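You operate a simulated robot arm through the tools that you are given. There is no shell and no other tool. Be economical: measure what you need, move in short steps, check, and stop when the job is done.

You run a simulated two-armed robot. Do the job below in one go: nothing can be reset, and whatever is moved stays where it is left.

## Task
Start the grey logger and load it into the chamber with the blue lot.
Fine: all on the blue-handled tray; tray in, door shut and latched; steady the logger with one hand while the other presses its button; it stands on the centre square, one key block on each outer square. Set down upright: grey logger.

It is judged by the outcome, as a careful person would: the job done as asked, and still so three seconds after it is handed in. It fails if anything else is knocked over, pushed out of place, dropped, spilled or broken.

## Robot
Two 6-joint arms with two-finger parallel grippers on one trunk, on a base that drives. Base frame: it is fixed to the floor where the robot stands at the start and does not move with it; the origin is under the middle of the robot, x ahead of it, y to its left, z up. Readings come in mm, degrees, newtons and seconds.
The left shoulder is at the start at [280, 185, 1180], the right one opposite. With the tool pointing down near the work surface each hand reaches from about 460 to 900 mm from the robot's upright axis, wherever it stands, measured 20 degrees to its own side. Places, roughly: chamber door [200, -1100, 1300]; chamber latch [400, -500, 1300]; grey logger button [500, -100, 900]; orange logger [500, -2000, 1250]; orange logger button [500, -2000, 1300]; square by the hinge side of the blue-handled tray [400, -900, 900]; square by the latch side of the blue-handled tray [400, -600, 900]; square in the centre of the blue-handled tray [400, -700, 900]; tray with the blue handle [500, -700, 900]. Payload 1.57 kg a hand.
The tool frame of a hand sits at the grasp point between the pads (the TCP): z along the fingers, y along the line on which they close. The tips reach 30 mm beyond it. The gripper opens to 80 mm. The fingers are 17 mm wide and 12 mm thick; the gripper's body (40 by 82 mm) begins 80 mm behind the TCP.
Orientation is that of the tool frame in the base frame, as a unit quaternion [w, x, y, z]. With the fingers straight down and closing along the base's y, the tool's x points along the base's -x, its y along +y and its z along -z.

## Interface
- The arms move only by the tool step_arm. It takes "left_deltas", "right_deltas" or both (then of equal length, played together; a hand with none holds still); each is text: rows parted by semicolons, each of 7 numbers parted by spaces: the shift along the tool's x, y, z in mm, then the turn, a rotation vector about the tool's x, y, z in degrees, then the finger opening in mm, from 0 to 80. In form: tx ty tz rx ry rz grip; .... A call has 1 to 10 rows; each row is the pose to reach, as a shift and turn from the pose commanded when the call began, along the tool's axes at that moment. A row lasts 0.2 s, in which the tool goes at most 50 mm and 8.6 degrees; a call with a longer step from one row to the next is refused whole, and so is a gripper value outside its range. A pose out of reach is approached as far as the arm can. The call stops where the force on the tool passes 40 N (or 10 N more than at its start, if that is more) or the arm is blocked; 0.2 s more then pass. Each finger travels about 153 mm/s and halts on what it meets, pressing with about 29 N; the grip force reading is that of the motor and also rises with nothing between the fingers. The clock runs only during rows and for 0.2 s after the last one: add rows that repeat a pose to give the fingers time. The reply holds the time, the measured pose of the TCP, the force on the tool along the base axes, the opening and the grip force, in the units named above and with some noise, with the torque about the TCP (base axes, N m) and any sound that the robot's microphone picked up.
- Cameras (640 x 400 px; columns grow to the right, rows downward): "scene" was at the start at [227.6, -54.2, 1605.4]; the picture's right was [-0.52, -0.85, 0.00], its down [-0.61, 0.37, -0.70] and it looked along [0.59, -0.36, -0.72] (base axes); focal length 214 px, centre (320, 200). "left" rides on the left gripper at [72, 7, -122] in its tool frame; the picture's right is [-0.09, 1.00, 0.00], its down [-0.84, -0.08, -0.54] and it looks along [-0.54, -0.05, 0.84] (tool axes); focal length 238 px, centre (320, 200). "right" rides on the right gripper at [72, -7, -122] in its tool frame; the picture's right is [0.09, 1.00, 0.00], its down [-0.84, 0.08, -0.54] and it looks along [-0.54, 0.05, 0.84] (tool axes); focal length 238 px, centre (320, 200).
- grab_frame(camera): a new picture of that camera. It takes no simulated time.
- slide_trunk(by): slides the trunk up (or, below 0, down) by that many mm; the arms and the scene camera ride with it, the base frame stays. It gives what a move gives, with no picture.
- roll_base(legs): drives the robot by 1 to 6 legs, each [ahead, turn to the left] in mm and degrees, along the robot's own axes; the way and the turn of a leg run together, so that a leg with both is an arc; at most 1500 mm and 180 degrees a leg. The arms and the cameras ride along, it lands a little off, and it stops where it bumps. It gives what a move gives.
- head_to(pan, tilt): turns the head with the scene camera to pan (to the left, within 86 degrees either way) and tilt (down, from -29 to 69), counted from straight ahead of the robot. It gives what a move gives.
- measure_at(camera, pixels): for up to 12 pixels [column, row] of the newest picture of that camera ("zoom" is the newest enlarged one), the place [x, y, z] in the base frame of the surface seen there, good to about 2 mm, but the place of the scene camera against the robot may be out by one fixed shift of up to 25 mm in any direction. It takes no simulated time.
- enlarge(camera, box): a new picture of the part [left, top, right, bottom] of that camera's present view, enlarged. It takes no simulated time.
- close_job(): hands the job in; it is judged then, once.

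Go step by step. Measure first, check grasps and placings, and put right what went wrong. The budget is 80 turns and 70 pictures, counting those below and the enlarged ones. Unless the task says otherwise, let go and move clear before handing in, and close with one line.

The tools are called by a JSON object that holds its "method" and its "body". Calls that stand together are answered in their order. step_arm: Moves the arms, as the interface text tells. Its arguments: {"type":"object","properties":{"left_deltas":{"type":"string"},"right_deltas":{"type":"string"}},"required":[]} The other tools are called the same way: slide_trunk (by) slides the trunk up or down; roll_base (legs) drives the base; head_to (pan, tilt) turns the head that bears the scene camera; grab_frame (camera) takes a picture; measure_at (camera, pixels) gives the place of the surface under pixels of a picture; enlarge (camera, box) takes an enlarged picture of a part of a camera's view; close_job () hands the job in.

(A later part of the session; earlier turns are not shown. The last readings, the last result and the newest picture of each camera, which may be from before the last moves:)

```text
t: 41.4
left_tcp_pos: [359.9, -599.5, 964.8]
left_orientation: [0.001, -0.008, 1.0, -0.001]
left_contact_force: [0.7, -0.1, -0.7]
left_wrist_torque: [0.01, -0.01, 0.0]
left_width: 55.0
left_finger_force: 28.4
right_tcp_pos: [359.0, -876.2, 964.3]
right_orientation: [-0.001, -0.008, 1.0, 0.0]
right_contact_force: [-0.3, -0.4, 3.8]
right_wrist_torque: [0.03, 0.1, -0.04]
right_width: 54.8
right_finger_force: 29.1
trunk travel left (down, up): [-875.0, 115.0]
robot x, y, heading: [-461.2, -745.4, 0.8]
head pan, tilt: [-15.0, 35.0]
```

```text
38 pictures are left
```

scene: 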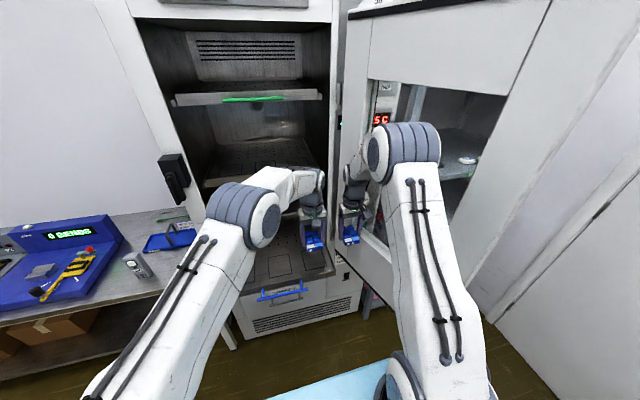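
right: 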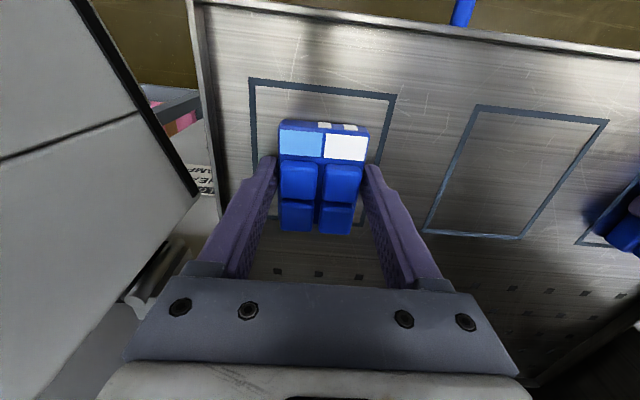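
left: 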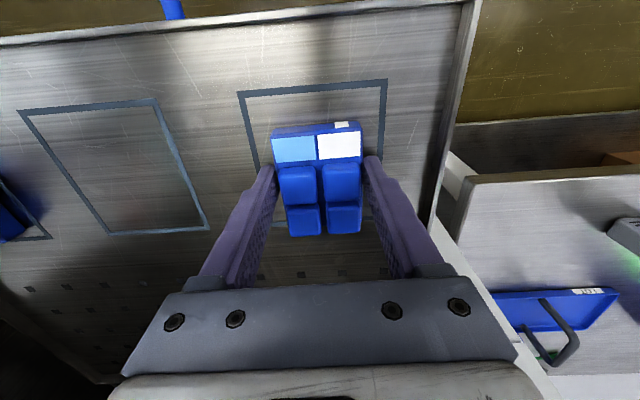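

The right block touches (3.8 N); the left needs ≈2 mm more. Lower left, then open both and rise.

{"method": "step_arm", "body": {"left_deltas": "0 0 1 0 0 0 30; 0 0 2.5 0 0 0 30; 0 0 2.5 0 0 0 74; 0 0 2.5 0 0 0 74; 0 0 2.5 0 0 0 74; 0 0 -10 0 0 0 74; 0 0 -50 0 0 0 74; 0 0 -95 0 0 0 74; 0 0 -140 0 0 0 74", "right_deltas": "0 0 0 0 0 0 30; 0 0 0 0 0 0 30; 0 0 0 0 0 0 74; 0 0 0 0 0 0 74; 0 0 0 0 0 0 74; 0 0 -10 0 0 0 74; 0 0 -50 0 0 0 74; 0 0 -95 0 0 0 74; 0 0 -140 0 0 0 74"}}

{"method": "grab_frame", "body": {"camera": "right"}}

{"method": "head_to", "body": {"pan": 0, "tilt": 40}}

{"method": "grab_frame", "body": {"camera": "scene"}}

```text
t: 43.4
left_tcp_pos: [359.5, -600.4, 1101.6]
left_orientation: [0.0, -0.008, 1.0, -0.001]
left_contact_force: [0.0, 0.2, -0.2]
left_wrist_torque: [0.0, 0.03, -0.02]
left_width: 74.1
left_finger_force: 0.0
right_tcp_pos: [358.3, -878.2, 1106.2]
right_orientation: [-0.001, -0.008, 1.0, 0.0]
right_contact_force: [0.0, 0.6, -0.4]
right_wrist_torque: [0.01, 0.0, 0.0]
right_width: 74.0
right_finger_force: 0.1
trunk travel left (down, up): [-875.0, 115.0]
robot x, y, heading: [-462.8, -743.9, 0.7]
head pan, tilt: [-15.0, 35.0]
```

```text
37 pictures are left
```

right: 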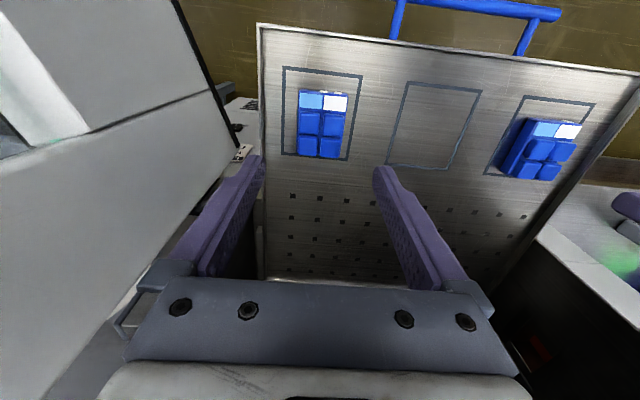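

```text
t: 44.2
left_tcp_pos: [360.3, -600.0, 1101.4]
left_orientation: [0.001, -0.008, 1.0, -0.001]
left_contact_force: [-0.5, 0.0, -0.3]
left_wrist_torque: [-0.01, 0.01, 0.05]
left_width: 74.0
left_finger_force: 0.0
right_tcp_pos: [358.5, -878.5, 1106.9]
right_orientation: [0.0, -0.007, 1.0, 0.0]
right_contact_force: [-0.1, -0.1, -0.4]
right_wrist_torque: [0.02, -0.01, 0.01]
right_width: 74.1
right_finger_force: 0.1
trunk travel left (down, up): [-875.0, 115.0]
robot x, y, heading: [-463.1, -741.3, 0.7]
head pan, tilt: [0.0, 40.0]
```

```text
36 pictures are left
```

scene: 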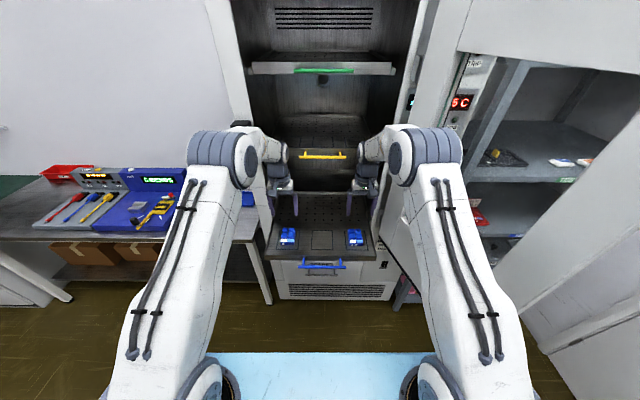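

Both blocks sit inside their squares. Now drive back toward the bench: back 120, turn left, ahead 743, turn right, ahead 330.

{"method": "roll_base", "body": {"legs": [[-120, 0], [0, 89.3], [743, 0], [0, -90], [330, 0]]}}

{"method": "grab_frame", "body": {"camera": "right"}}

{"method": "head_to", "body": {"pan": -10, "tilt": 48}}

{"method": "grab_frame", "body": {"camera": "scene"}}

```text
t: 58.5
left_tcp_pos: [590.4, 122.0, 1101.7]
left_orientation: [0.001, 0.011, 1.0, -0.001]
left_contact_force: [0.1, -0.1, 0.7]
left_wrist_torque: [-0.01, -0.01, 0.01]
left_width: 74.2
left_finger_force: 0.1
right_tcp_pos: [578.7, -158.1, 1105.5]
right_orientation: [0.0, 0.012, 1.0, 0.0]
right_contact_force: [-0.5, 0.3, -0.1]
right_wrist_torque: [-0.02, 0.01, 0.0]
right_width: 74.3
right_finger_force: 0.1
trunk travel left (down, up): [-875.0, 115.0]
robot x, y, heading: [-238.0, 7.4, -1.3]
head pan, tilt: [0.0, 40.0]
```

```text
35 pictures are left
```

right: 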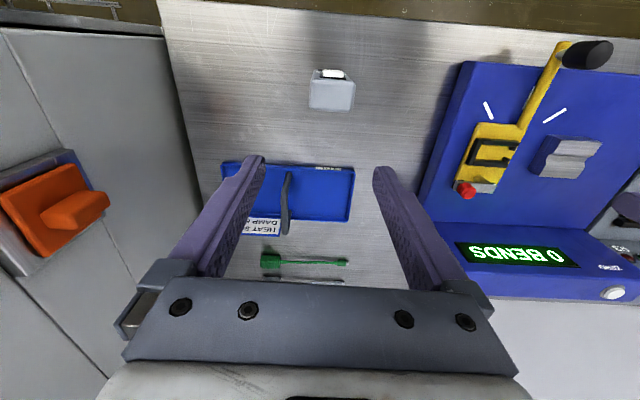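

```text
t: 59.2
left_tcp_pos: [591.4, 120.7, 1102.0]
left_orientation: [0.0, 0.01, 1.0, -0.001]
left_contact_force: [0.1, -0.2, -0.1]
left_wrist_torque: [0.02, 0.01, 0.01]
left_width: 74.0
left_finger_force: 0.2
right_tcp_pos: [579.3, -157.0, 1107.2]
right_orientation: [-0.001, 0.011, 1.0, 0.0]
right_contact_force: [0.0, -0.4, 0.2]
right_wrist_torque: [-0.01, 0.0, 0.03]
right_width: 73.9
right_finger_force: 0.1
trunk travel left (down, up): [-875.0, 115.0]
robot x, y, heading: [-237.6, 7.5, -1.2]
head pan, tilt: [-10.0, 48.0]
```

```text
34 pictures are left
```

scene: 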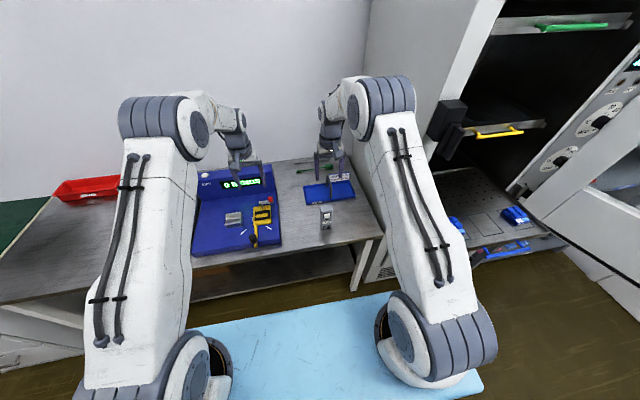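

Base is at (-238,7). Logger top is at right-image (332,95); enlarge and measure it.

{"method": "enlarge", "body": {"camera": "right", "box": [300, 60, 364, 124]}}

{"method": "measure_at", "body": {"camera": "zoom", "pixels": [[320, 200], [230, 140], [420, 150], [220, 260], [400, 300], [270, 80], [320, 80], [250, 200], [390, 220], [300, 290], [320, 120], [100, 200]]}}

```text
6.25 times, centred on (332, 92) of right
```

zoom: 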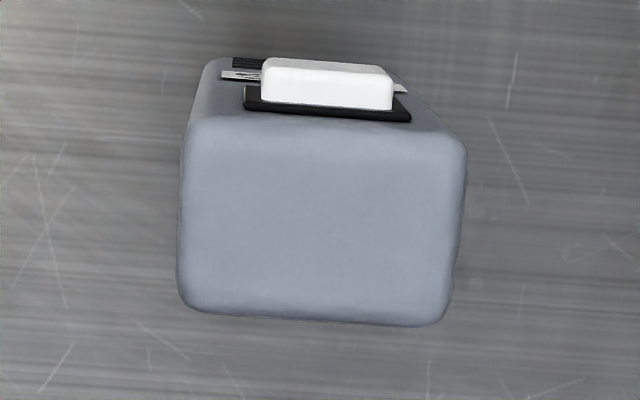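

```text
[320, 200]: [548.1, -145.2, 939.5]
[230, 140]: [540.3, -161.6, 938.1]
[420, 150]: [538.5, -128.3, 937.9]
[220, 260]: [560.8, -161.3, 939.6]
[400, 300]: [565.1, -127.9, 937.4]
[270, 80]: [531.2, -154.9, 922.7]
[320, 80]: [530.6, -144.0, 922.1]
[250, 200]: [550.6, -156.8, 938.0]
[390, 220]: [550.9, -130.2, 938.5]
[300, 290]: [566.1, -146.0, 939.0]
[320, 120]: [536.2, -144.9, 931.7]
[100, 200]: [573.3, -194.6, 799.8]
```

The logger's top centre is (553,-145,939), 50 × 36 mm, aligned with the hand's yaw. The right hand goes down around it and grips to steady it, TCP at z≈914.

{"method": "step_arm", "body": {"right_deltas": "26.3 12 0 0 0 0 80; 26.3 12 45 0 0 0 80; 26.3 12 90 0 0 0 80; 26.3 12 135 0 0 0 80; 26.3 12 170 0 0 0 80; 26.3 12 192 0 0 0 80; 26.3 12 192 0 0 0 80; 26.3 12 192 0 0 0 30; 26.3 12 192 0 0 0 30; 26.3 12 192 0 0 0 30"}}

{"method": "grab_frame", "body": {"camera": "right"}}

```text
t: 61.5
left_tcp_pos: [591.3, 121.1, 1102.0]
left_orientation: [0.0, 0.01, 1.0, -0.001]
left_contact_force: [0.2, -0.3, -0.4]
left_wrist_torque: [-0.03, 0.0, -0.01]
left_width: 74.0
left_finger_force: 0.0
right_tcp_pos: [551.6, -144.0, 913.8]
right_orientation: [-0.001, 0.012, 1.0, 0.0]
right_contact_force: [-0.4, -0.2, 0.0]
right_wrist_torque: [-0.01, 0.03, 0.03]
right_width: 51.5
right_finger_force: 29.1
trunk travel left (down, up): [-875.0, 115.0]
robot x, y, heading: [-237.9, 10.4, -1.3]
head pan, tilt: [-10.0, 48.0]
```

```text
32 pictures are left
```

right: 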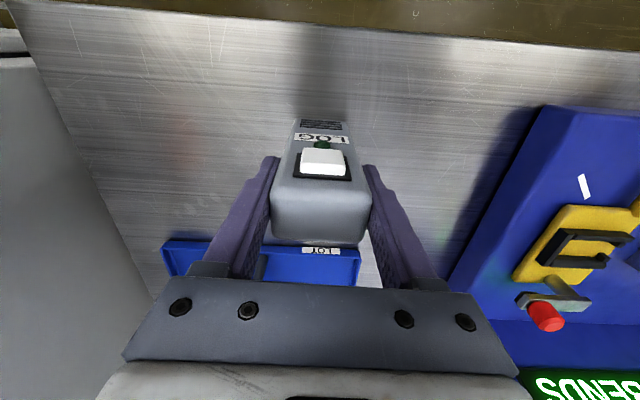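

The logger is held (51.5 mm). Measure the button, and bring the left hand back while tilting it 60° forward with fingers closed.

{"method": "measure_at", "body": {"camera": "right", "pixels": [[322, 154], [308, 158], [338, 158], [322, 169], [322, 176], [322, 143], [312, 171], [322, 200]]}}

{"method": "step_arm", "body": {"left_deltas": "19 0 10 0 -6 0 40; 38 0 20 0 -12 0 0; 57 0 30 0 -18 0 0; 76 0 40 0 -24 0 0; 95 0 50 0 -30 0 0; 114 0 60 0 -36 0 0; 133 0 70 0 -42 0 0; 152 0 80 0 -48 0 0; 171 0 90 0 -54 0 0; 190 0 100 0 -60 0 0"}}

```text
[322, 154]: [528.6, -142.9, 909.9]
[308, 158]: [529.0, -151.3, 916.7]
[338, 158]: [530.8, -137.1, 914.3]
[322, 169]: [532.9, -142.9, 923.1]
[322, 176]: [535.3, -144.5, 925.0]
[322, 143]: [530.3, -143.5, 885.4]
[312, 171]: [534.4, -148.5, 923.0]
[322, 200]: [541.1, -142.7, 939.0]
```

```text
t: 63.6
left_tcp_pos: [409.1, 122.5, 995.7]
left_orientation: [0.5, 0.009, 0.866, -0.006]
left_contact_force: [0.3, -0.7, -0.1]
left_wrist_torque: [0.04, 0.0, 0.04]
left_width: 0.0
left_finger_force: 21.3
left hand out of reach, approached as far as the arm can: row 4, 5, 6, 9, 10
right_tcp_pos: [551.4, -143.5, 914.3]
right_orientation: [-0.002, 0.011, 1.0, 0.0]
right_contact_force: [-0.3, -0.4, 0.2]
right_wrist_torque: [0.03, 0.0, 0.03]
right_width: 51.5
right_finger_force: 29.0
trunk travel left (down, up): [-875.0, 115.0]
robot x, y, heading: [-238.5, 11.7, -1.2]
head pan, tilt: [-10.0, 48.0]
```

Button front is at x≈528, z 903–923, y≈-144. Sweep the left hand sideways at its present height to the logger's front, then descend to pre-press.

{"method": "step_arm", "body": {"left_deltas": "0 -45 0 0 0 0 0; 0 -90 0 0 0 0 0; 0 -135 0 0 0 0 0; 0 -180 0 0 0 0 0; 0 -225 0 0 0 0 0; 0 -265.5 0 0 0 0 0; 12 -265.5 29 0 0 0 0; 24 -265.5 58 0 0 0 0; 36 -265.5 86 0 0 0 0; 36 -265.5 86 0 0 0 0"}}

{"method": "grab_frame", "body": {"camera": "right"}}

{"method": "grab_frame", "body": {"camera": "left"}}

```text
t: 65.8
left_tcp_pos: [470.5, -149.4, 937.8]
left_orientation: [0.509, -0.004, 0.861, -0.016]
left_contact_force: [0.0, 0.3, -0.1]
left_wrist_torque: [-0.02, 0.04, 0.06]
left_width: 0.1
left_finger_force: 22.0
right_tcp_pos: [547.2, -204.9, 907.3]
right_orientation: [-0.008, 0.069, 0.998, 0.0]
right_contact_force: [0.2, 0.2, -1.4]
right_wrist_torque: [0.01, -0.01, 0.01]
right_width: 51.8
right_finger_force: 28.6
trunk travel left (down, up): [-875.0, 115.0]
robot x, y, heading: [-241.5, 5.1, -1.6]
head pan, tilt: [-10.0, 48.0]
```

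```text
31 pictures are left
```

right: 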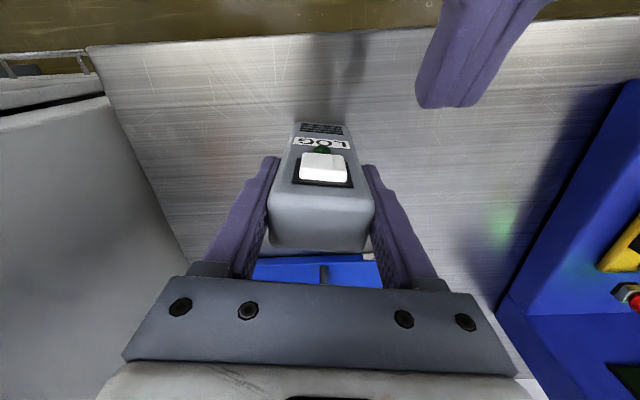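

```text
30 pictures are left
```

left: 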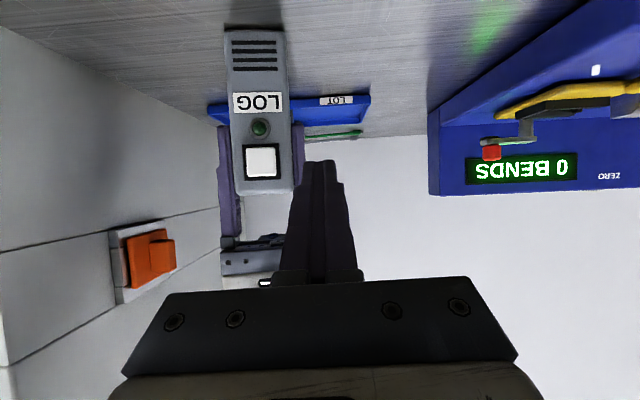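

The left arm's links pushed the right arm sideways (right TCP now y=-205, turned ≈8°), though the logger is still gripped (51.8 mm). I'll retreat the left hand, then do the press with the logger held in a roomier place.

{"method": "step_arm", "body": {"left_deltas": "-12 0 -29 0 0 0 0; -24 0 -58 0 0 0 0; -36 0 -86 0 0 0 0; -36 30 -86 0 0 0 0; -36 60 -86 0 0 0 0; -36 90 -86 0 0 0 0; -36 130 -86 0 0 0 0; -36 175 -86 0 0 0 0; -36 220 -86 0 0 0 0; -36 265 -86 0 0 0 0"}}

{"method": "grab_frame", "body": {"camera": "right"}}

{"method": "grab_frame", "body": {"camera": "scene"}}

```text
t: 68.0
left_tcp_pos: [407.8, 121.8, 993.9]
left_orientation: [0.501, 0.009, 0.866, -0.006]
left_contact_force: [0.8, -0.4, -0.5]
left_wrist_torque: [0.03, 0.02, 0.0]
left_width: 0.0
left_finger_force: 21.6
right_tcp_pos: [550.4, -144.1, 912.9]
right_orientation: [-0.002, 0.011, 1.0, 0.0]
right_contact_force: [0.4, 0.4, -0.8]
right_wrist_torque: [-0.01, -0.01, -0.02]
right_width: 51.4
right_finger_force: 28.9
trunk travel left (down, up): [-875.0, 115.0]
robot x, y, heading: [-239.1, 11.1, -1.2]
head pan, tilt: [-10.0, 48.0]
```

```text
29 pictures are left
```

right: 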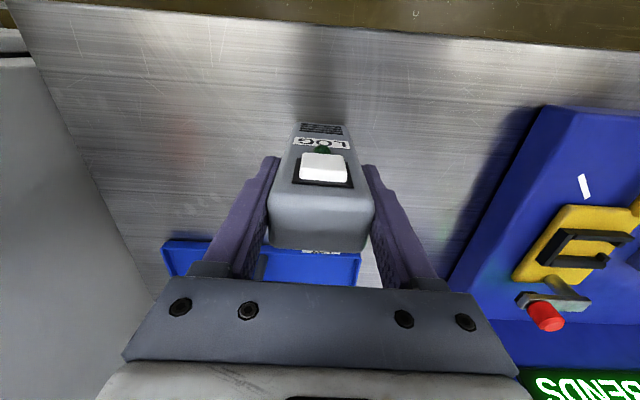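

```text
28 pictures are left
```

scene: 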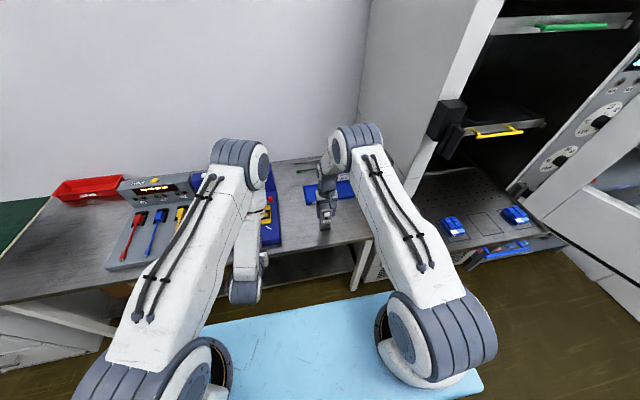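

The arms recovered; the logger is still gripped. To avoid crossed arms, I'll lift the logger and turn it 45° so its button faces the left hand, and yaw the left hand to match.

{"method": "step_arm", "body": {"left_deltas": "0 0 0 0 0 0 0; -21.5 -8.7 -8.2 6.5 0 3.75 0; -43 -17.4 -16.4 13 0 7.5 0; -64.5 -26 -24.5 19.5 0 11.25 0; -86 -34.7 -32.7 26 0 15 0; -107.5 -43.4 -41 32.5 0 18.75 0; -128.8 -52 -49 39 0 22.5 0", "right_deltas": "0 0 -30 0 0 0 30; -1.5 14 -60 0 0 7.5 30; -3 28 -90 0 0 15 30; -4.5 42 -120 0 0 22.5 30; -6 56 -150 0 0 30 30; -7.5 70 -180 0 0 37.5 30; -9 84 -207 0 0 45 30"}}

{"method": "grab_frame", "body": {"camera": "right"}}

{"method": "grab_frame", "body": {"camera": "left"}}

```text
t: 69.7
left_tcp_pos: [427.1, 70.1, 1132.4]
left_orientation: [0.459, 0.341, 0.797, -0.196]
left_contact_force: [-0.5, -0.4, 0.2]
left_wrist_torque: [-0.04, -0.01, 0.02]
left_width: 0.0
left_finger_force: 21.9
left hand out of reach, approached as far as the arm can: row 2, 3, 4, 5, 6
right_tcp_pos: [564.0, -59.4, 1121.7]
right_orientation: [-0.001, 0.394, 0.919, -0.001]
right_contact_force: [0.9, -0.3, -1.4]
right_wrist_torque: [0.01, -0.01, -0.03]
right_width: 51.3
right_finger_force: 28.8
trunk travel left (down, up): [-875.0, 115.0]
robot x, y, heading: [-238.4, 11.6, -1.2]
head pan, tilt: [-10.0, 48.0]
```

```text
27 pictures are left
```

right: 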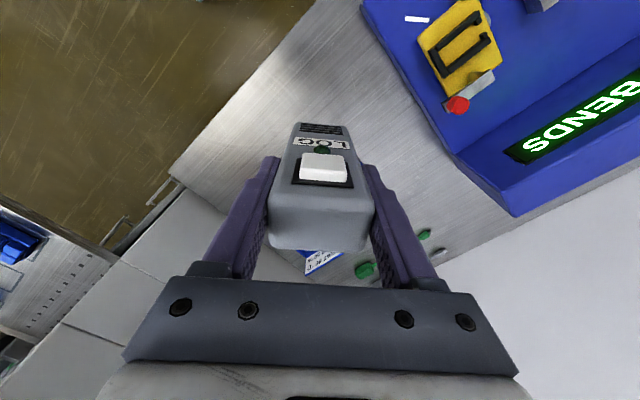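

```text
26 pictures are left
```

left: 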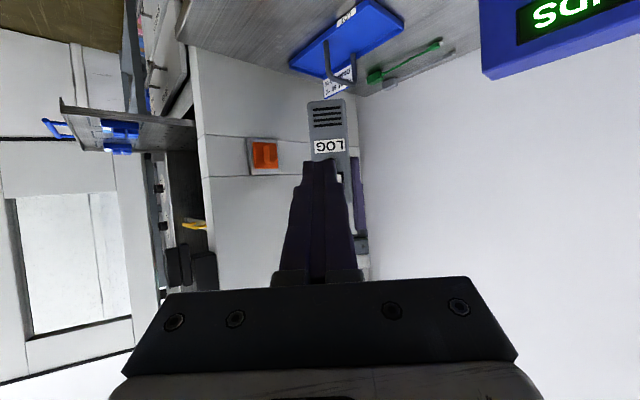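

Both hands are well placed; the left fingers point at the logger's front. Measure the button and the logger's front in the right image.

{"method": "measure_at", "body": {"camera": "right", "pixels": [[323, 156], [323, 165], [307, 158], [340, 160], [308, 170], [338, 172], [323, 172], [323, 147], [323, 200], [323, 240]]}}

{"method": "measure_at", "body": {"camera": "left", "pixels": [[340, 178], [325, 110], [329, 147], [318, 175]]}}

```text
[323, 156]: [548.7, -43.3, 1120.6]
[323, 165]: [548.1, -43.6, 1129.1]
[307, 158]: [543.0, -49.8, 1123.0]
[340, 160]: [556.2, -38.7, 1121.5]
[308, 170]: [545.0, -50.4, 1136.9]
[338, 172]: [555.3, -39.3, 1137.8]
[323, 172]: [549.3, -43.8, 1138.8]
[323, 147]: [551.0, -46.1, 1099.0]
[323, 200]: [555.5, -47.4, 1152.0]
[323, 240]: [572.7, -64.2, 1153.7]
```

```text
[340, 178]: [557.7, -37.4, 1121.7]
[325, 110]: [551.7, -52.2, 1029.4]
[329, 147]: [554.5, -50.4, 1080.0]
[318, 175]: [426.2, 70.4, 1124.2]
```

Button centre ≈ (548.5,-43.5,1126), facing (-0.65,0.76). Move the left fingertip to 25 mm in front of it, then 18 mm closer.

{"method": "step_arm", "body": {"left_deltas": "-20 3.7 32 0 0 0 0; -39 7.4 64 0 0 0 0; -58 11.1 94.9 0 0 0 0; -63 10.6 103.5 0 0 0 0; -67 10.1 110.5 0 0 0 0; -67 10.1 110.5 0 0 0 0"}}

{"method": "enlarge", "body": {"camera": "right", "box": [240, 60, 420, 240]}}

```text
t: 71.0
left_tcp_pos: [525.5, -17.3, 1133.2]
left_orientation: [0.46, 0.341, 0.796, -0.197]
left_contact_force: [0.2, -0.4, 0.3]
left_wrist_torque: [-0.02, 0.01, -0.01]
left_width: 0.1
left_finger_force: 21.3
right_tcp_pos: [564.2, -59.6, 1121.2]
right_orientation: [-0.001, 0.393, 0.92, -0.001]
right_contact_force: [0.7, 0.0, -1.8]
right_wrist_torque: [-0.02, -0.02, -0.03]
right_width: 51.8
right_finger_force: 28.9
trunk travel left (down, up): [-875.0, 115.0]
robot x, y, heading: [-239.5, 11.9, -1.3]
head pan, tilt: [-10.0, 48.0]
```

```text
2.22 times, centred on (330, 150) of right
```

zoom: 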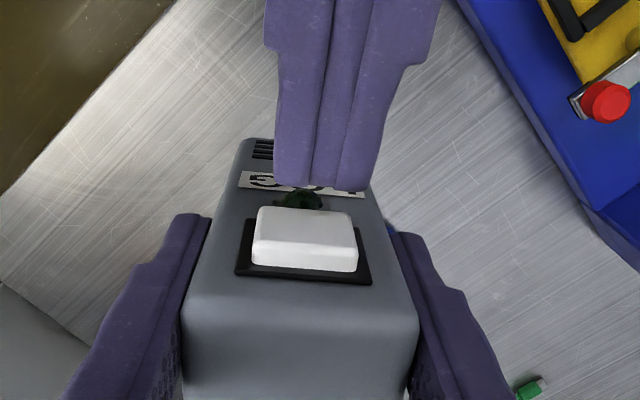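

The fingertip is aligned with the button. Advance in small steps to press.

{"method": "step_arm", "body": {"left_deltas": "-2 -0.2 3.5 0 0 0 0; -3.5 -0.4 6 0 0 0 0; -4.5 -0.5 7.8 0 0 0 0; -5 -0.5 8.6 0 0 0 0; -5 -0.5 8.6 0 0 0 0"}}

{"method": "enlarge", "body": {"camera": "right", "box": [240, 60, 420, 240]}}

```text
t: 72.2
left_tcp_pos: [531.7, -24.1, 1132.8]
left_orientation: [0.46, 0.34, 0.796, -0.197]
left_contact_force: [-1.8, 3.0, 0.5]
left_wrist_torque: [0.03, -0.02, 0.0]
left_width: 0.2
left_finger_force: 21.3
right_tcp_pos: [563.8, -59.9, 1120.1]
right_orientation: [-0.001, 0.393, 0.92, 0.0]
right_contact_force: [1.2, -2.4, -1.5]
right_wrist_torque: [0.02, 0.01, -0.01]
right_width: 51.4
right_finger_force: 29.1
trunk travel left (down, up): [-875.0, 115.0]
robot x, y, heading: [-236.0, 9.1, -1.4]
head pan, tilt: [-10.0, 48.0]
heard: click
```

```text
2.22 times, centred on (330, 150) of right
```

zoom: 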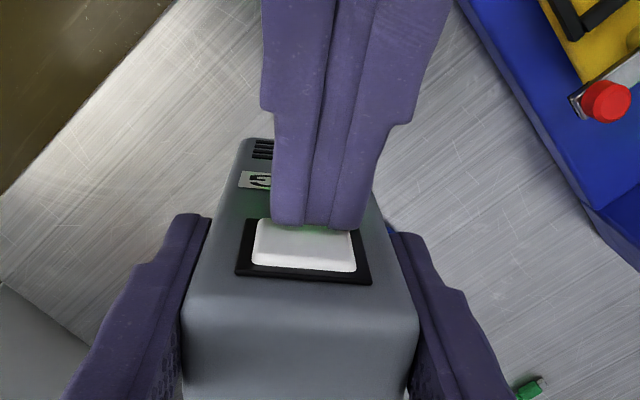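

A click was heard and a green glow shows by the button: it's started. Withdraw the left hand straight back and check the lamp.

{"method": "step_arm", "body": {"left_deltas": "12 1.5 -21 0 0 0 0; 25 3 -43 0 0 0 0; 45 3 -80 0 0 0 0; 65 3 -115 0 0 0 0"}}

{"method": "enlarge", "body": {"camera": "right", "box": [240, 60, 420, 240]}}

```text
t: 73.2
left_tcp_pos: [442.1, 73.7, 1131.2]
left_orientation: [0.46, 0.34, 0.796, -0.197]
left_contact_force: [0.0, 0.1, 0.9]
left_wrist_torque: [-0.02, -0.02, 0.0]
left_width: 0.0
left_finger_force: 21.5
right_tcp_pos: [563.5, -59.5, 1121.1]
right_orientation: [-0.001, 0.393, 0.919, -0.001]
right_contact_force: [-0.7, 0.5, -0.9]
right_wrist_torque: [0.0, 0.01, 0.0]
right_width: 51.6
right_finger_force: 29.3
trunk travel left (down, up): [-875.0, 115.0]
robot x, y, heading: [-237.0, 6.9, -1.1]
head pan, tilt: [-10.0, 48.0]
```

```text
2.22 times, centred on (330, 150) of right
```

zoom: 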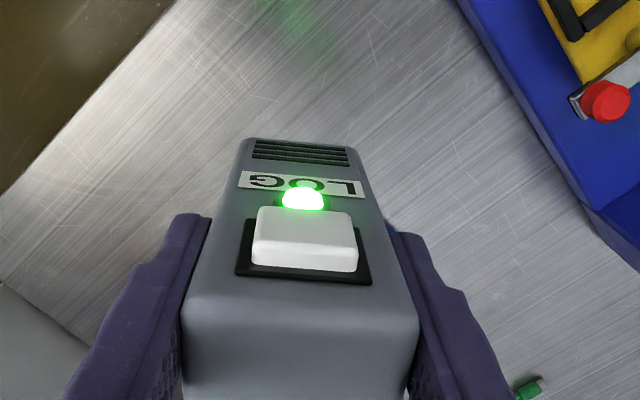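

The lamp is lit green. Turn the right hand back 45° and raise it a little, draw the left hand aside, then drive to the tray.

{"method": "step_arm", "body": {"right_deltas": "0 0 -8 0 0 -7.5 30; 0 0 -16 0 0 -15 30; 0 0 -24 0 0 -22.5 30; 0 0 -32 0 0 -30 30; 0 0 -40 0 0 -37.5 30; 0 0 -40 0 0 -45 30", "left_deltas": "0 0 0 -6.5 0 -3.75 0; 0 20 0 -13 0 -7.5 0; 0 40 0 -19.5 0 -11.25 0; 0 60 0 -26 0 -15 0; 0 80 0 -32.5 0 -18.75 0; 0 100 0 -39 0 -22.5 0"}}

{"method": "roll_base", "body": {"legs": [[-300, 0], [0, 91.2], [-650, 0], [0, -90], [130, 0]]}}

{"method": "grab_frame", "body": {"camera": "right"}}

```text
t: 74.7
left_tcp_pos: [515.8, 142.2, 1134.2]
left_orientation: [0.501, 0.008, 0.866, -0.006]
left_contact_force: [-0.2, -0.1, 0.6]
left_wrist_torque: [-0.01, 0.01, -0.02]
left_width: 0.0
left_finger_force: 21.4
right_tcp_pos: [563.6, -60.1, 1162.3]
right_orientation: [-0.001, 0.01, 1.0, -0.001]
right_contact_force: [0.0, 1.4, -1.5]
right_wrist_torque: [0.0, 0.02, 0.0]
right_width: 51.5
right_finger_force: 29.2
trunk travel left (down, up): [-875.0, 115.0]
robot x, y, heading: [-237.3, 8.4, -1.3]
head pan, tilt: [-10.0, 48.0]
```

```text
t: 88.4
left_tcp_pos: [328.6, -458.7, 1133.2]
left_orientation: [0.501, -0.01, 0.865, 0.005]
left_contact_force: [-0.4, -0.7, 0.5]
left_wrist_torque: [-0.01, -0.01, 0.01]
left_width: 0.1
left_finger_force: 21.0
right_tcp_pos: [385.3, -655.7, 1161.3]
right_orientation: [-0.002, -0.011, 1.0, 0.0]
right_contact_force: [-0.1, 0.3, -1.1]
right_wrist_torque: [0.01, -0.02, 0.03]
right_width: 51.8
right_finger_force: 28.7
trunk travel left (down, up): [-875.0, 115.0]
robot x, y, heading: [-413.7, -622.0, 1.3]
head pan, tilt: [-10.0, 48.0]
```

```text
22 pictures are left
```

right: 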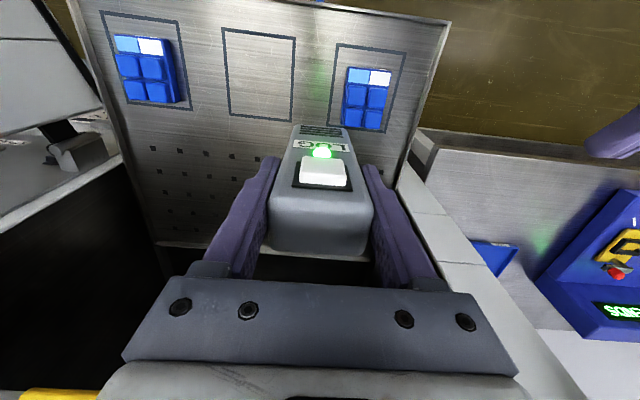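

Right hand (logger lit, still gripped 51.8) is at (385,-656,1161). Shift to the centre square (359,-738) and lower to nearly touch.

{"method": "step_arm", "body": {"right_deltas": "15 -41 0 0 0 0 30; 29.7 -81.7 0 0 0 0 30; 29.7 -81.7 45 0 0 0 30; 29.7 -81.7 85 0 0 0 30; 29.7 -81.7 108 0 0 0 30; 29.7 -81.7 116 0 0 0 30; 29.7 -81.7 120 0 0 0 30; 29.7 -81.7 120 0 0 0 30"}}

{"method": "grab_frame", "body": {"camera": "right"}}

```text
t: 90.2
left_tcp_pos: [330.4, -457.7, 1134.3]
left_orientation: [0.5, -0.01, 0.866, 0.005]
left_contact_force: [-0.5, 1.0, -0.5]
left_wrist_torque: [-0.02, 0.0, 0.02]
left_width: 0.0
left_finger_force: 21.3
right_tcp_pos: [356.6, -738.9, 1042.4]
right_orientation: [-0.002, -0.012, 1.0, 0.0]
right_contact_force: [0.2, 0.6, -0.4]
right_wrist_torque: [0.04, 0.05, 0.01]
right_width: 51.2
right_finger_force: 29.2
trunk travel left (down, up): [-875.0, 115.0]
robot x, y, heading: [-414.8, -621.9, 1.3]
head pan, tilt: [-10.0, 48.0]
```

```text
21 pictures are left
```

right: 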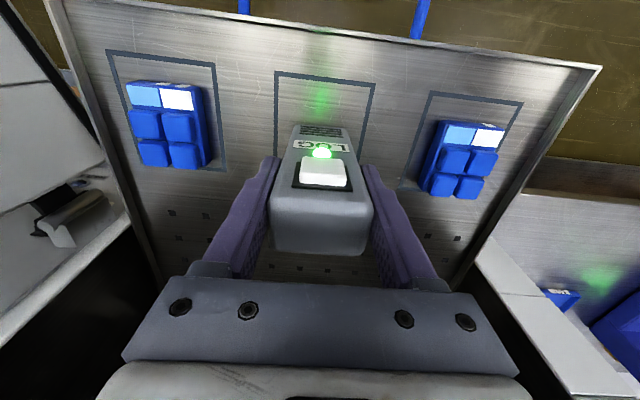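

Centred over the middle square; lower the last few millimetres gently.

{"method": "step_arm", "body": {"right_deltas": "0 0 1 0 0 0 30; 0 0 2 0 0 0 30; 0 0 3 0 0 0 30; 0 0 4 0 0 0 30; 0 0 4 0 0 0 30"}}

```text
t: 91.4
left_tcp_pos: [328.7, -458.2, 1134.4]
left_orientation: [0.501, -0.01, 0.866, 0.005]
left_contact_force: [-0.5, 0.3, 0.3]
left_wrist_torque: [0.02, 0.0, -0.02]
left_width: 0.0
left_finger_force: 21.1
right_tcp_pos: [358.0, -738.1, 1037.6]
right_orientation: [-0.002, -0.011, 1.0, 0.0]
right_contact_force: [-0.1, 0.0, -0.2]
right_wrist_torque: [0.01, 0.02, -0.02]
right_width: 51.6
right_finger_force: 28.8
trunk travel left (down, up): [-875.0, 115.0]
robot x, y, heading: [-414.8, -624.3, 1.3]
head pan, tilt: [-10.0, 48.0]
```

{"method": "step_arm", "body": {"right_deltas": "0 0 1 0 0 0 30; 0 0 2 0 0 0 30; 0 0 3 0 0 0 30; 0 0 3 0 0 0 30"}}

```text
t: 92.4
left_tcp_pos: [328.9, -456.9, 1134.6]
left_orientation: [0.5, -0.01, 0.866, 0.005]
left_contact_force: [0.2, 0.4, -0.1]
left_wrist_torque: [-0.02, 0.01, 0.0]
left_width: 0.1
left_finger_force: 21.7
right_tcp_pos: [358.5, -738.9, 1037.3]
right_orientation: [0.0, -0.012, 1.0, 0.001]
right_contact_force: [0.3, -0.9, 20.7]
right_wrist_torque: [-0.02, 0.21, 0.01]
right_width: 51.8
right_finger_force: 28.6
trunk travel left (down, up): [-875.0, 115.0]
robot x, y, heading: [-415.9, -621.0, 1.3]
head pan, tilt: [-10.0, 48.0]
```

Contact (20.7 N). Relax 2 mm, open, and rise.

{"method": "step_arm", "body": {"right_deltas": "0 0 -2 0 0 0 30; 0 0 -2 0 0 0 60; 0 0 -2 0 0 0 80; 0 0 -2 0 0 0 80; 0 0 -15 0 0 0 80; 0 0 -50 0 0 0 80; 0 0 -95 0 0 0 80; 0 0 -130 0 0 0 80"}}

{"method": "head_to", "body": {"pan": -20, "tilt": 32}}

{"method": "grab_frame", "body": {"camera": "scene"}}

{"method": "measure_at", "body": {"camera": "scene", "pixels": [[320, 200]]}}

```text
t: 94.2
left_tcp_pos: [329.9, -456.7, 1133.7]
left_orientation: [0.5, -0.01, 0.866, 0.005]
left_contact_force: [-0.6, -0.4, 0.8]
left_wrist_torque: [-0.02, 0.02, -0.05]
left_width: 0.1
left_finger_force: 21.2
right_tcp_pos: [359.3, -739.0, 1165.0]
right_orientation: [-0.002, -0.011, 1.0, -0.001]
right_contact_force: [1.1, 0.0, 0.4]
right_wrist_torque: [-0.01, 0.04, -0.01]
right_width: 79.8
right_finger_force: 0.1
trunk travel left (down, up): [-875.0, 115.0]
robot x, y, heading: [-419.4, -622.2, 1.6]
head pan, tilt: [-10.0, 48.0]
```

```text
t: 95.0
left_tcp_pos: [330.0, -457.2, 1133.8]
left_orientation: [0.5, -0.01, 0.866, 0.006]
left_contact_force: [0.6, -0.4, -0.1]
left_wrist_torque: [0.02, 0.0, -0.02]
left_width: 0.0
left_finger_force: 21.4
right_tcp_pos: [359.2, -739.4, 1163.9]
right_orientation: [-0.001, -0.011, 1.0, 0.0]
right_contact_force: [0.1, -0.4, 0.4]
right_wrist_torque: [0.03, 0.0, 0.01]
right_width: 80.0
right_finger_force: 0.0
trunk travel left (down, up): [-875.0, 115.0]
robot x, y, heading: [-417.6, -619.7, 1.3]
head pan, tilt: [-20.0, 32.0]
```

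```text
20 pictures are left
```

scene: 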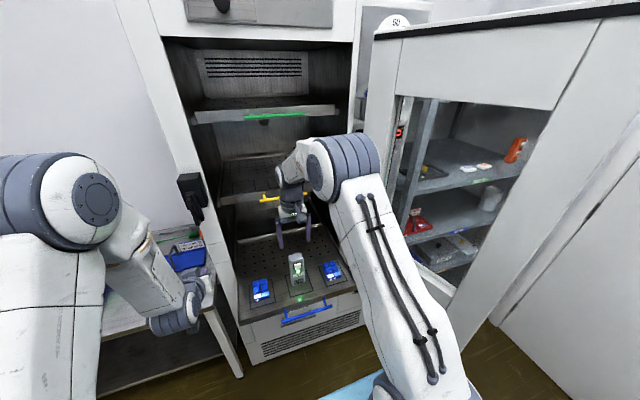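

```text
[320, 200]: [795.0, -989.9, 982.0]
```

The logger stands lit on the centre square between the two blocks. Next I'll push the tray in by its handle: retract the right hand, tilt it 60° forward, then roll it so that the fingers close vertically on the bar.

{"method": "step_arm", "body": {"right_deltas": "20 0 0 0 -7.5 0 80; 40 0 0 0 -15 0 80; 60 0 0 0 -22.5 0 80; 80 0 0 0 -30 0 80; 100 0 0 0 -37.5 0 80; 120 0 0 0 -45 0 80; 140 0 0 0 -52.5 0 80; 160 0 0 0 -60 0 80"}}

{"method": "step_arm", "body": {"right_deltas": "15 0 4 0 0 -8.6 80; 30 0 8 0 0 -17.2 80; 45 0 12 0 0 -25.8 80; 60 0 16 0 0 -34.4 80; 75 0 20 0 0 -43 80; 90 0 24 0 0 -51.6 80; 105 0 28 0 0 -60.2 80; 120 0 32 0 0 -68.8 80; 135 0 36 0 0 -77.4 80; 150 0 40 0 0 -86 80"}}

{"method": "grab_frame", "body": {"camera": "right"}}

{"method": "grab_frame", "body": {"camera": "scene"}}

```text
t: 96.8
left_tcp_pos: [330.1, -457.7, 1133.8]
left_orientation: [0.5, -0.01, 0.866, 0.006]
left_contact_force: [-0.9, 0.1, 0.0]
left_wrist_torque: [0.02, 0.0, -0.01]
left_width: 0.0
left_finger_force: 21.1
right_tcp_pos: [287.4, -710.9, 1178.5]
right_orientation: [0.48, -0.012, 0.877, -0.002]
right_contact_force: [-0.3, 0.7, -0.4]
right_wrist_torque: [-0.01, -0.01, 0.01]
right_width: 80.0
right_finger_force: 0.0
right hand out of reach, approached as far as the arm can: row 4, 5, 6, 7, 8
trunk travel left (down, up): [-875.0, 115.0]
robot x, y, heading: [-417.1, -626.3, 1.4]
head pan, tilt: [-20.0, 32.0]
```

```text
t: 99.0
left_tcp_pos: [329.3, -457.6, 1134.9]
left_orientation: [0.5, -0.01, 0.866, 0.005]
left_contact_force: [-0.1, 0.4, -0.3]
left_wrist_torque: [-0.02, 0.02, 0.0]
left_width: 0.0
left_finger_force: 21.7
right_tcp_pos: [248.9, -710.9, 1028.1]
right_orientation: [0.368, -0.599, 0.626, -0.338]
right_contact_force: [-0.3, 0.4, -0.2]
right_wrist_torque: [0.04, 0.01, -0.01]
right_width: 80.3
right_finger_force: 0.1
right hand out of reach, approached as far as the arm can: row 1, 2, 3, 4, 5, 6, 7, 8, 9, 10
trunk travel left (down, up): [-875.0, 115.0]
robot x, y, heading: [-416.6, -623.4, 0.9]
head pan, tilt: [-20.0, 32.0]
```

```text
19 pictures are left
```

right: 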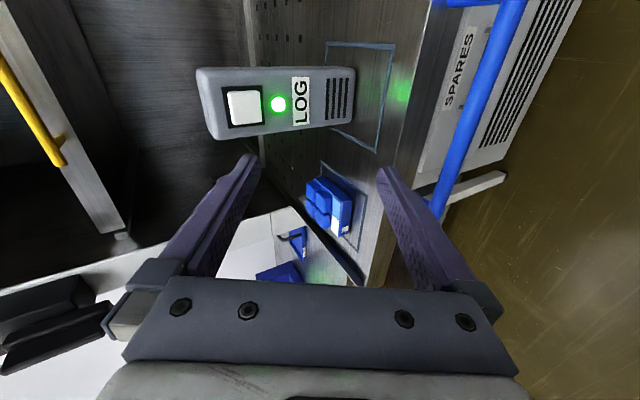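

```text
18 pictures are left
```

scene: 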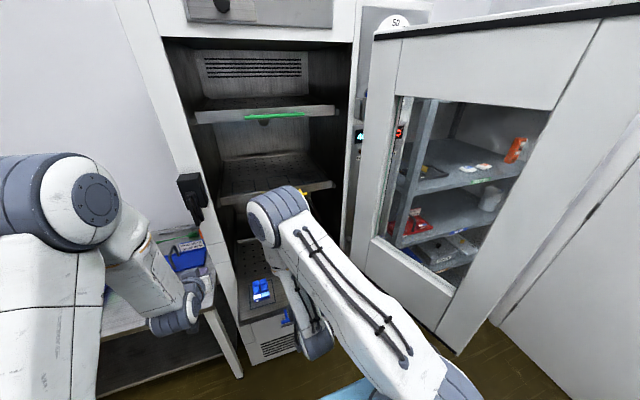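

Rolling worked, but the arm is at its inner limit and over the handle. Measure bar and cabinet points, then back the base 130 mm.

{"method": "measure_at", "body": {"camera": "right", "pixels": [[510, 30], [490, 80], [465, 130], [440, 190], [465, 70], [400, 150], [385, 200], [405, 40], [35, 110], [90, 200], [515, 100]]}}

{"method": "roll_base", "body": {"legs": [[-130, 0]]}}

{"method": "grab_frame", "body": {"camera": "right"}}

```text
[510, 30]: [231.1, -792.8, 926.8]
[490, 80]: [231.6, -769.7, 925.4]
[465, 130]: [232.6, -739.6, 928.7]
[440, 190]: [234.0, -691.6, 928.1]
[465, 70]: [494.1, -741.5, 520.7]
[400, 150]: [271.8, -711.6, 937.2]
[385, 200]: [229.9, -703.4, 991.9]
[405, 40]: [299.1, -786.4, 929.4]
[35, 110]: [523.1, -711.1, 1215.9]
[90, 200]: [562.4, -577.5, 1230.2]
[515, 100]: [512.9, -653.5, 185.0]
```

```text
t: 100.3
left_tcp_pos: [199.0, -460.8, 1134.1]
left_orientation: [0.5, -0.01, 0.866, 0.005]
left_contact_force: [-0.9, -0.5, 0.4]
left_wrist_torque: [-0.02, 0.0, 0.01]
left_width: 0.0
left_finger_force: 21.5
right_tcp_pos: [118.4, -715.2, 1028.2]
right_orientation: [0.369, -0.598, 0.627, -0.337]
right_contact_force: [0.3, -0.3, 0.0]
right_wrist_torque: [0.01, 0.04, -0.01]
right_width: 80.0
right_finger_force: 0.1
trunk travel left (down, up): [-875.0, 115.0]
robot x, y, heading: [-547.3, -627.7, 1.1]
head pan, tilt: [-20.0, 32.0]
```

```text
17 pictures are left
```

right: 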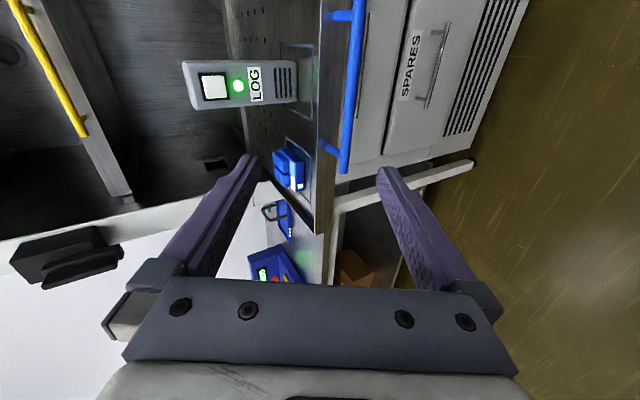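

Cabinet front is at x≈495–513; the tray must travel ≈285 mm (yellow bar x≈521). Check for a sill under the tray and the bar's exact place.

{"method": "measure_at", "body": {"camera": "right", "pixels": [[345, 100], [362, 100], [375, 60], [375, 150], [395, 100], [350, 60], [358, 60], [354, 30], [347, 130], [330, 80], [335, 180], [366, 40]]}}

{"method": "enlarge", "body": {"camera": "right", "box": [290, 0, 450, 200]}}

```text
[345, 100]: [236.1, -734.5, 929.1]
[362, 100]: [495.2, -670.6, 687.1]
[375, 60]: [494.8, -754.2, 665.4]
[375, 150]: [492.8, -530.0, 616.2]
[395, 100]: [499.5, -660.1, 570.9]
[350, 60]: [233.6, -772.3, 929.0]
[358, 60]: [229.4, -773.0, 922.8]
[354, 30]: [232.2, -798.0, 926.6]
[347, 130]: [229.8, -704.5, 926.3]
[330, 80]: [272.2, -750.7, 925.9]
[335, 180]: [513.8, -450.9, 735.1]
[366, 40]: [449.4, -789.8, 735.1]
```

```text
2.00 times, centred on (370, 100) of right
```

zoom: 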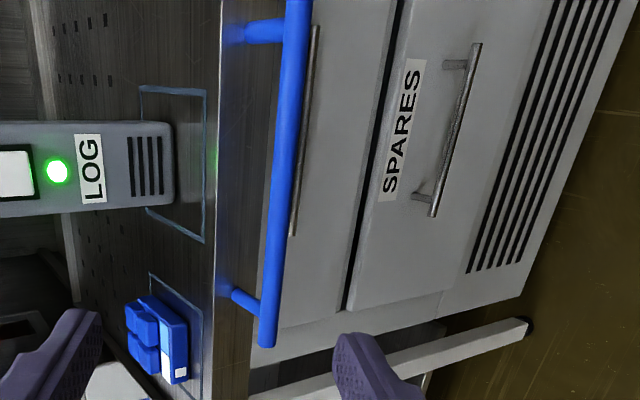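

The bar's centre is ≈(236.5, y, 922). Approach and grip it near the fingertips, in the middle (y≈-740).

{"method": "step_arm", "body": {"right_deltas": "14 15.6 32 0 0 0 80; 28 31.3 65 0 0 0 80; 28 31.3 100 0 0 0 80; 28 31.3 120 0 0 0 80; 28 31.3 135 0 0 0 80; 28 31.3 135 0 0 0 80; 28 31.3 135 0 0 0 0; 28 31.3 135 0 0 0 0; 28 31.3 135 0 0 0 0; 28 31.3 135 0 0 0 0"}}

{"method": "grab_frame", "body": {"camera": "right"}}

```text
t: 102.5
left_tcp_pos: [198.4, -460.8, 1134.3]
left_orientation: [0.501, -0.009, 0.866, 0.005]
left_contact_force: [-0.1, -0.2, 0.6]
left_wrist_torque: [-0.01, 0.0, 0.01]
left_width: 0.0
left_finger_force: 20.9
right_tcp_pos: [214.0, -713.7, 934.7]
right_orientation: [0.365, -0.592, 0.63, -0.345]
right_contact_force: [1.0, -1.5, 18.5]
right_wrist_torque: [-0.58, -0.3, 0.1]
right_width: 12.6
right_finger_force: 29.7
right hand out of reach, approached as far as the arm can: row 2, 3, 4, 5, 6, 7, 8, 9, 10
trunk travel left (down, up): [-875.0, 115.0]
robot x, y, heading: [-549.5, -627.7, 1.1]
head pan, tilt: [-20.0, 32.0]
```

```text
15 pictures are left
```

right: 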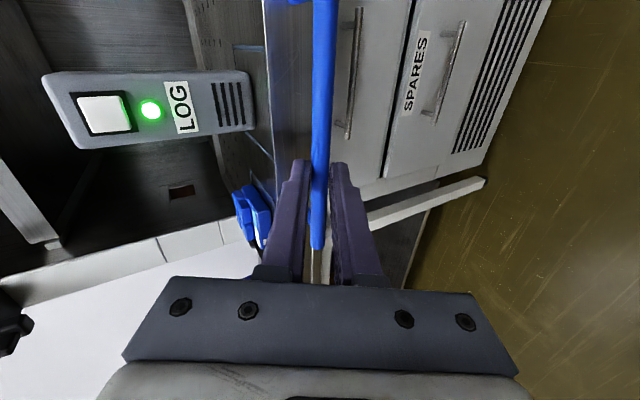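

The bar is gripped (12.6 mm). Push it in along +x gently, 100 mm with a smooth ramp.

{"method": "step_arm", "body": {"right_deltas": "-0.1 -2 3.5 0 0 0 0; -0.4 -6 10.4 0 0 0 0; -0.7 -11 19 0 0 0 0; -1 -17 30 0 0 0 0; -1.4 -23 41 0 0 0 0; -1.8 -29.6 52 0 0 0 0; -2.2 -36.6 64.2 0 0 0 0; -2.6 -43 75.5 0 0 0 0; -3 -47.4 83.3 0 0 0 0; -3.2 -49.4 86.8 0 0 0 0"}}

```text
t: 104.7
left_tcp_pos: [200.4, -462.4, 1133.7]
left_orientation: [0.5, -0.009, 0.866, 0.005]
left_contact_force: [0.5, 0.3, -0.2]
left_wrist_torque: [0.02, -0.01, -0.01]
left_width: 0.1
left_finger_force: 21.0
right_tcp_pos: [312.7, -699.5, 931.3]
right_orientation: [0.362, -0.596, 0.631, -0.34]
right_contact_force: [0.5, -17.9, -8.9]
right_wrist_torque: [-0.63, 0.15, -0.02]
right_width: 12.5
right_finger_force: 30.3
right hand out of reach, approached as far as the arm can: row 1, 2, 3, 4, 5, 6, 7, 8, 9, 10
trunk travel left (down, up): [-875.0, 115.0]
robot x, y, heading: [-549.5, -624.7, 1.1]
head pan, tilt: [-20.0, 32.0]
```

Tray moved ≈99 mm. Continue another 95 mm, correcting the sideways drift a little, and look.

{"method": "step_arm", "body": {"right_deltas": "1 -2 3.5 0 0 0 0; 2 -6 10.4 0 0 0 0; 4 -11 19 0 0 0 0; 6 -17 30 0 0 0 0; 7 -23 41 0 0 0 0; 8 -29.6 52 0 0 0 0; 9 -36.6 64.2 0 0 0 0; 9 -42 74 0 0 0 0; 9 -45.5 80 0 0 0 0; 9 -46.5 82 0 0 0 0"}}

{"method": "grab_frame", "body": {"camera": "right"}}

```text
t: 106.9
left_tcp_pos: [199.6, -461.1, 1133.1]
left_orientation: [0.5, -0.01, 0.866, 0.005]
left_contact_force: [0.4, 0.5, 0.0]
left_wrist_torque: [-0.05, -0.02, 0.02]
left_width: 0.0
left_finger_force: 21.7
right_tcp_pos: [407.7, -706.1, 932.1]
right_orientation: [0.365, -0.597, 0.628, -0.34]
right_contact_force: [-0.8, 18.7, -3.4]
right_wrist_torque: [-0.36, 0.12, 0.41]
right_width: 12.5
right_finger_force: 29.4
right hand out of reach, approached as far as the arm can: row 1, 2, 3, 4, 5, 6, 7
trunk travel left (down, up): [-875.0, 115.0]
robot x, y, heading: [-546.6, -621.7, 1.2]
head pan, tilt: [-20.0, 32.0]
```

```text
14 pictures are left
```

right: 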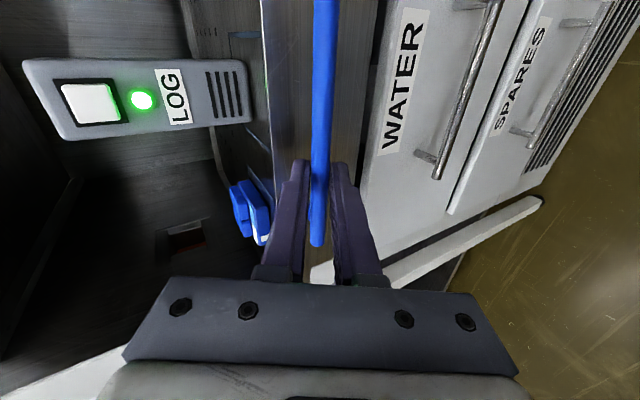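

The logger stays upright and lit; the bar is now at x≈428. Push further.

{"method": "step_arm", "body": {"right_deltas": "-1 -2 3.5 0 0 0 0; -2 -6 10.4 0 0 0 0; -3 -11 19 0 0 0 0; -4 -17 30 0 0 0 0; -5 -23 41 0 0 0 0; -5 -29.6 52 0 0 0 0; -5 -35 61 0 0 0 0; -5 -39 68 0 0 0 0; -5 -42 73 0 0 0 0; -5 -44 76.5 0 0 0 0"}}

```text
t: 109.1
left_tcp_pos: [198.4, -461.4, 1133.9]
left_orientation: [0.501, -0.01, 0.865, 0.006]
left_contact_force: [0.3, 1.0, -0.3]
left_wrist_torque: [-0.02, 0.04, 0.0]
left_width: 0.1
left_finger_force: 21.3
right_tcp_pos: [495.7, -706.6, 931.9]
right_orientation: [0.368, -0.598, 0.628, -0.337]
right_contact_force: [0.2, -2.8, 3.9]
right_wrist_torque: [-0.96, -0.05, -0.46]
right_width: 12.5
right_finger_force: 29.6
trunk travel left (down, up): [-875.0, 115.0]
robot x, y, heading: [-547.7, -628.4, 0.9]
head pan, tilt: [-20.0, 32.0]
```

Travel 282 mm so far. Push the last millimetres until the stop.

{"method": "step_arm", "body": {"right_deltas": "0 -1 1.7 0 0 0 0; 0 -2 3.5 0 0 0 0; 0 -3 5.2 0 0 0 0; 0 -4 7 0 0 0 0; 0 -5 8.7 0 0 0 0; 0 -6 10.4 0 0 0 0; 0 -7.5 13 0 0 0 0"}}

{"method": "grab_frame", "body": {"camera": "scene"}}

```text
t: 110.7
left_tcp_pos: [200.3, -461.4, 1134.3]
left_orientation: [0.5, -0.009, 0.866, 0.005]
left_contact_force: [0.6, -0.7, 0.0]
left_wrist_torque: [0.03, 0.0, 0.02]
left_width: 0.0
left_finger_force: 21.5
right_tcp_pos: [500.3, -705.8, 931.6]
right_orientation: [0.368, -0.598, 0.628, -0.335]
right_contact_force: [0.9, -2.0, -2.0]
right_wrist_torque: [-0.75, 0.04, -0.05]
right_width: 12.5
right_finger_force: 29.5
right hand out of reach, approached as far as the arm can: row 5, 6, 7
trunk travel left (down, up): [-875.0, 115.0]
robot x, y, heading: [-546.2, -622.3, 1.3]
head pan, tilt: [-20.0, 32.0]
```

```text
13 pictures are left
```

scene: 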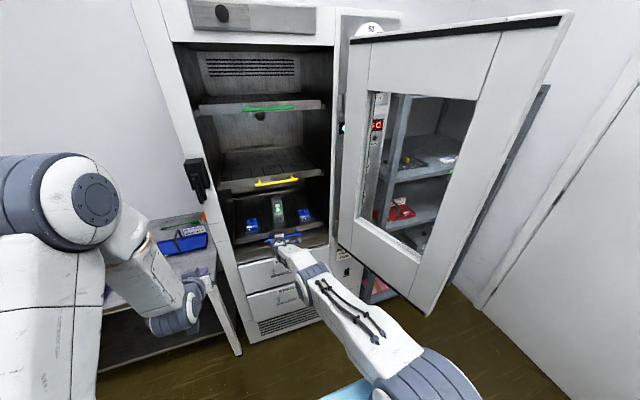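

The arm is at full reach. Compare the yellow and blue bars in the scene picture (≈277,182 and ≈255,240) to see whether the tray is fully home.

{"method": "enlarge", "body": {"camera": "scene", "box": [180, 140, 360, 280]}}

{"method": "measure_at", "body": {"camera": "scene", "pixels": [[265, 184], [290, 180], [222, 187], [324, 171], [235, 241], [326, 226], [255, 240], [263, 239], [268, 109], [370, 30], [560, 15], [430, 315]]}}

```text
2.86 times, centred on (270, 210) of scene
```

zoom: 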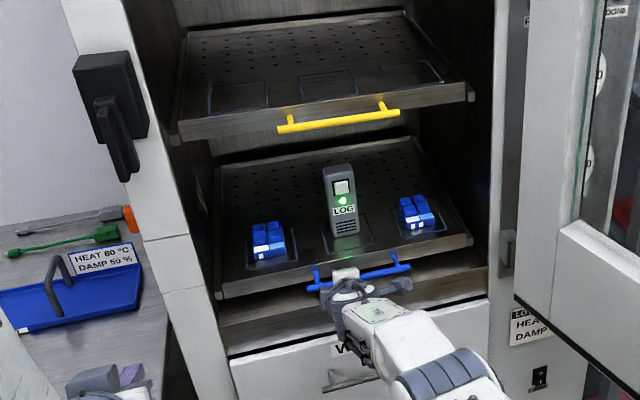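

```text
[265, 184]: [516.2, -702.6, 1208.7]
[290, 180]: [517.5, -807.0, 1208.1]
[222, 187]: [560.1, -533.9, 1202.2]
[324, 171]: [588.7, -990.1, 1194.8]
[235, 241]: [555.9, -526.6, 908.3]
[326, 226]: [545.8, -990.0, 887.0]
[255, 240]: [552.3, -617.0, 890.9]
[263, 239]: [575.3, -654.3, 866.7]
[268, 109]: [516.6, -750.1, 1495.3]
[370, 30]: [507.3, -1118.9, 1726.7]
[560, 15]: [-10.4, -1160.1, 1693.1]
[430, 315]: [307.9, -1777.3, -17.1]
```

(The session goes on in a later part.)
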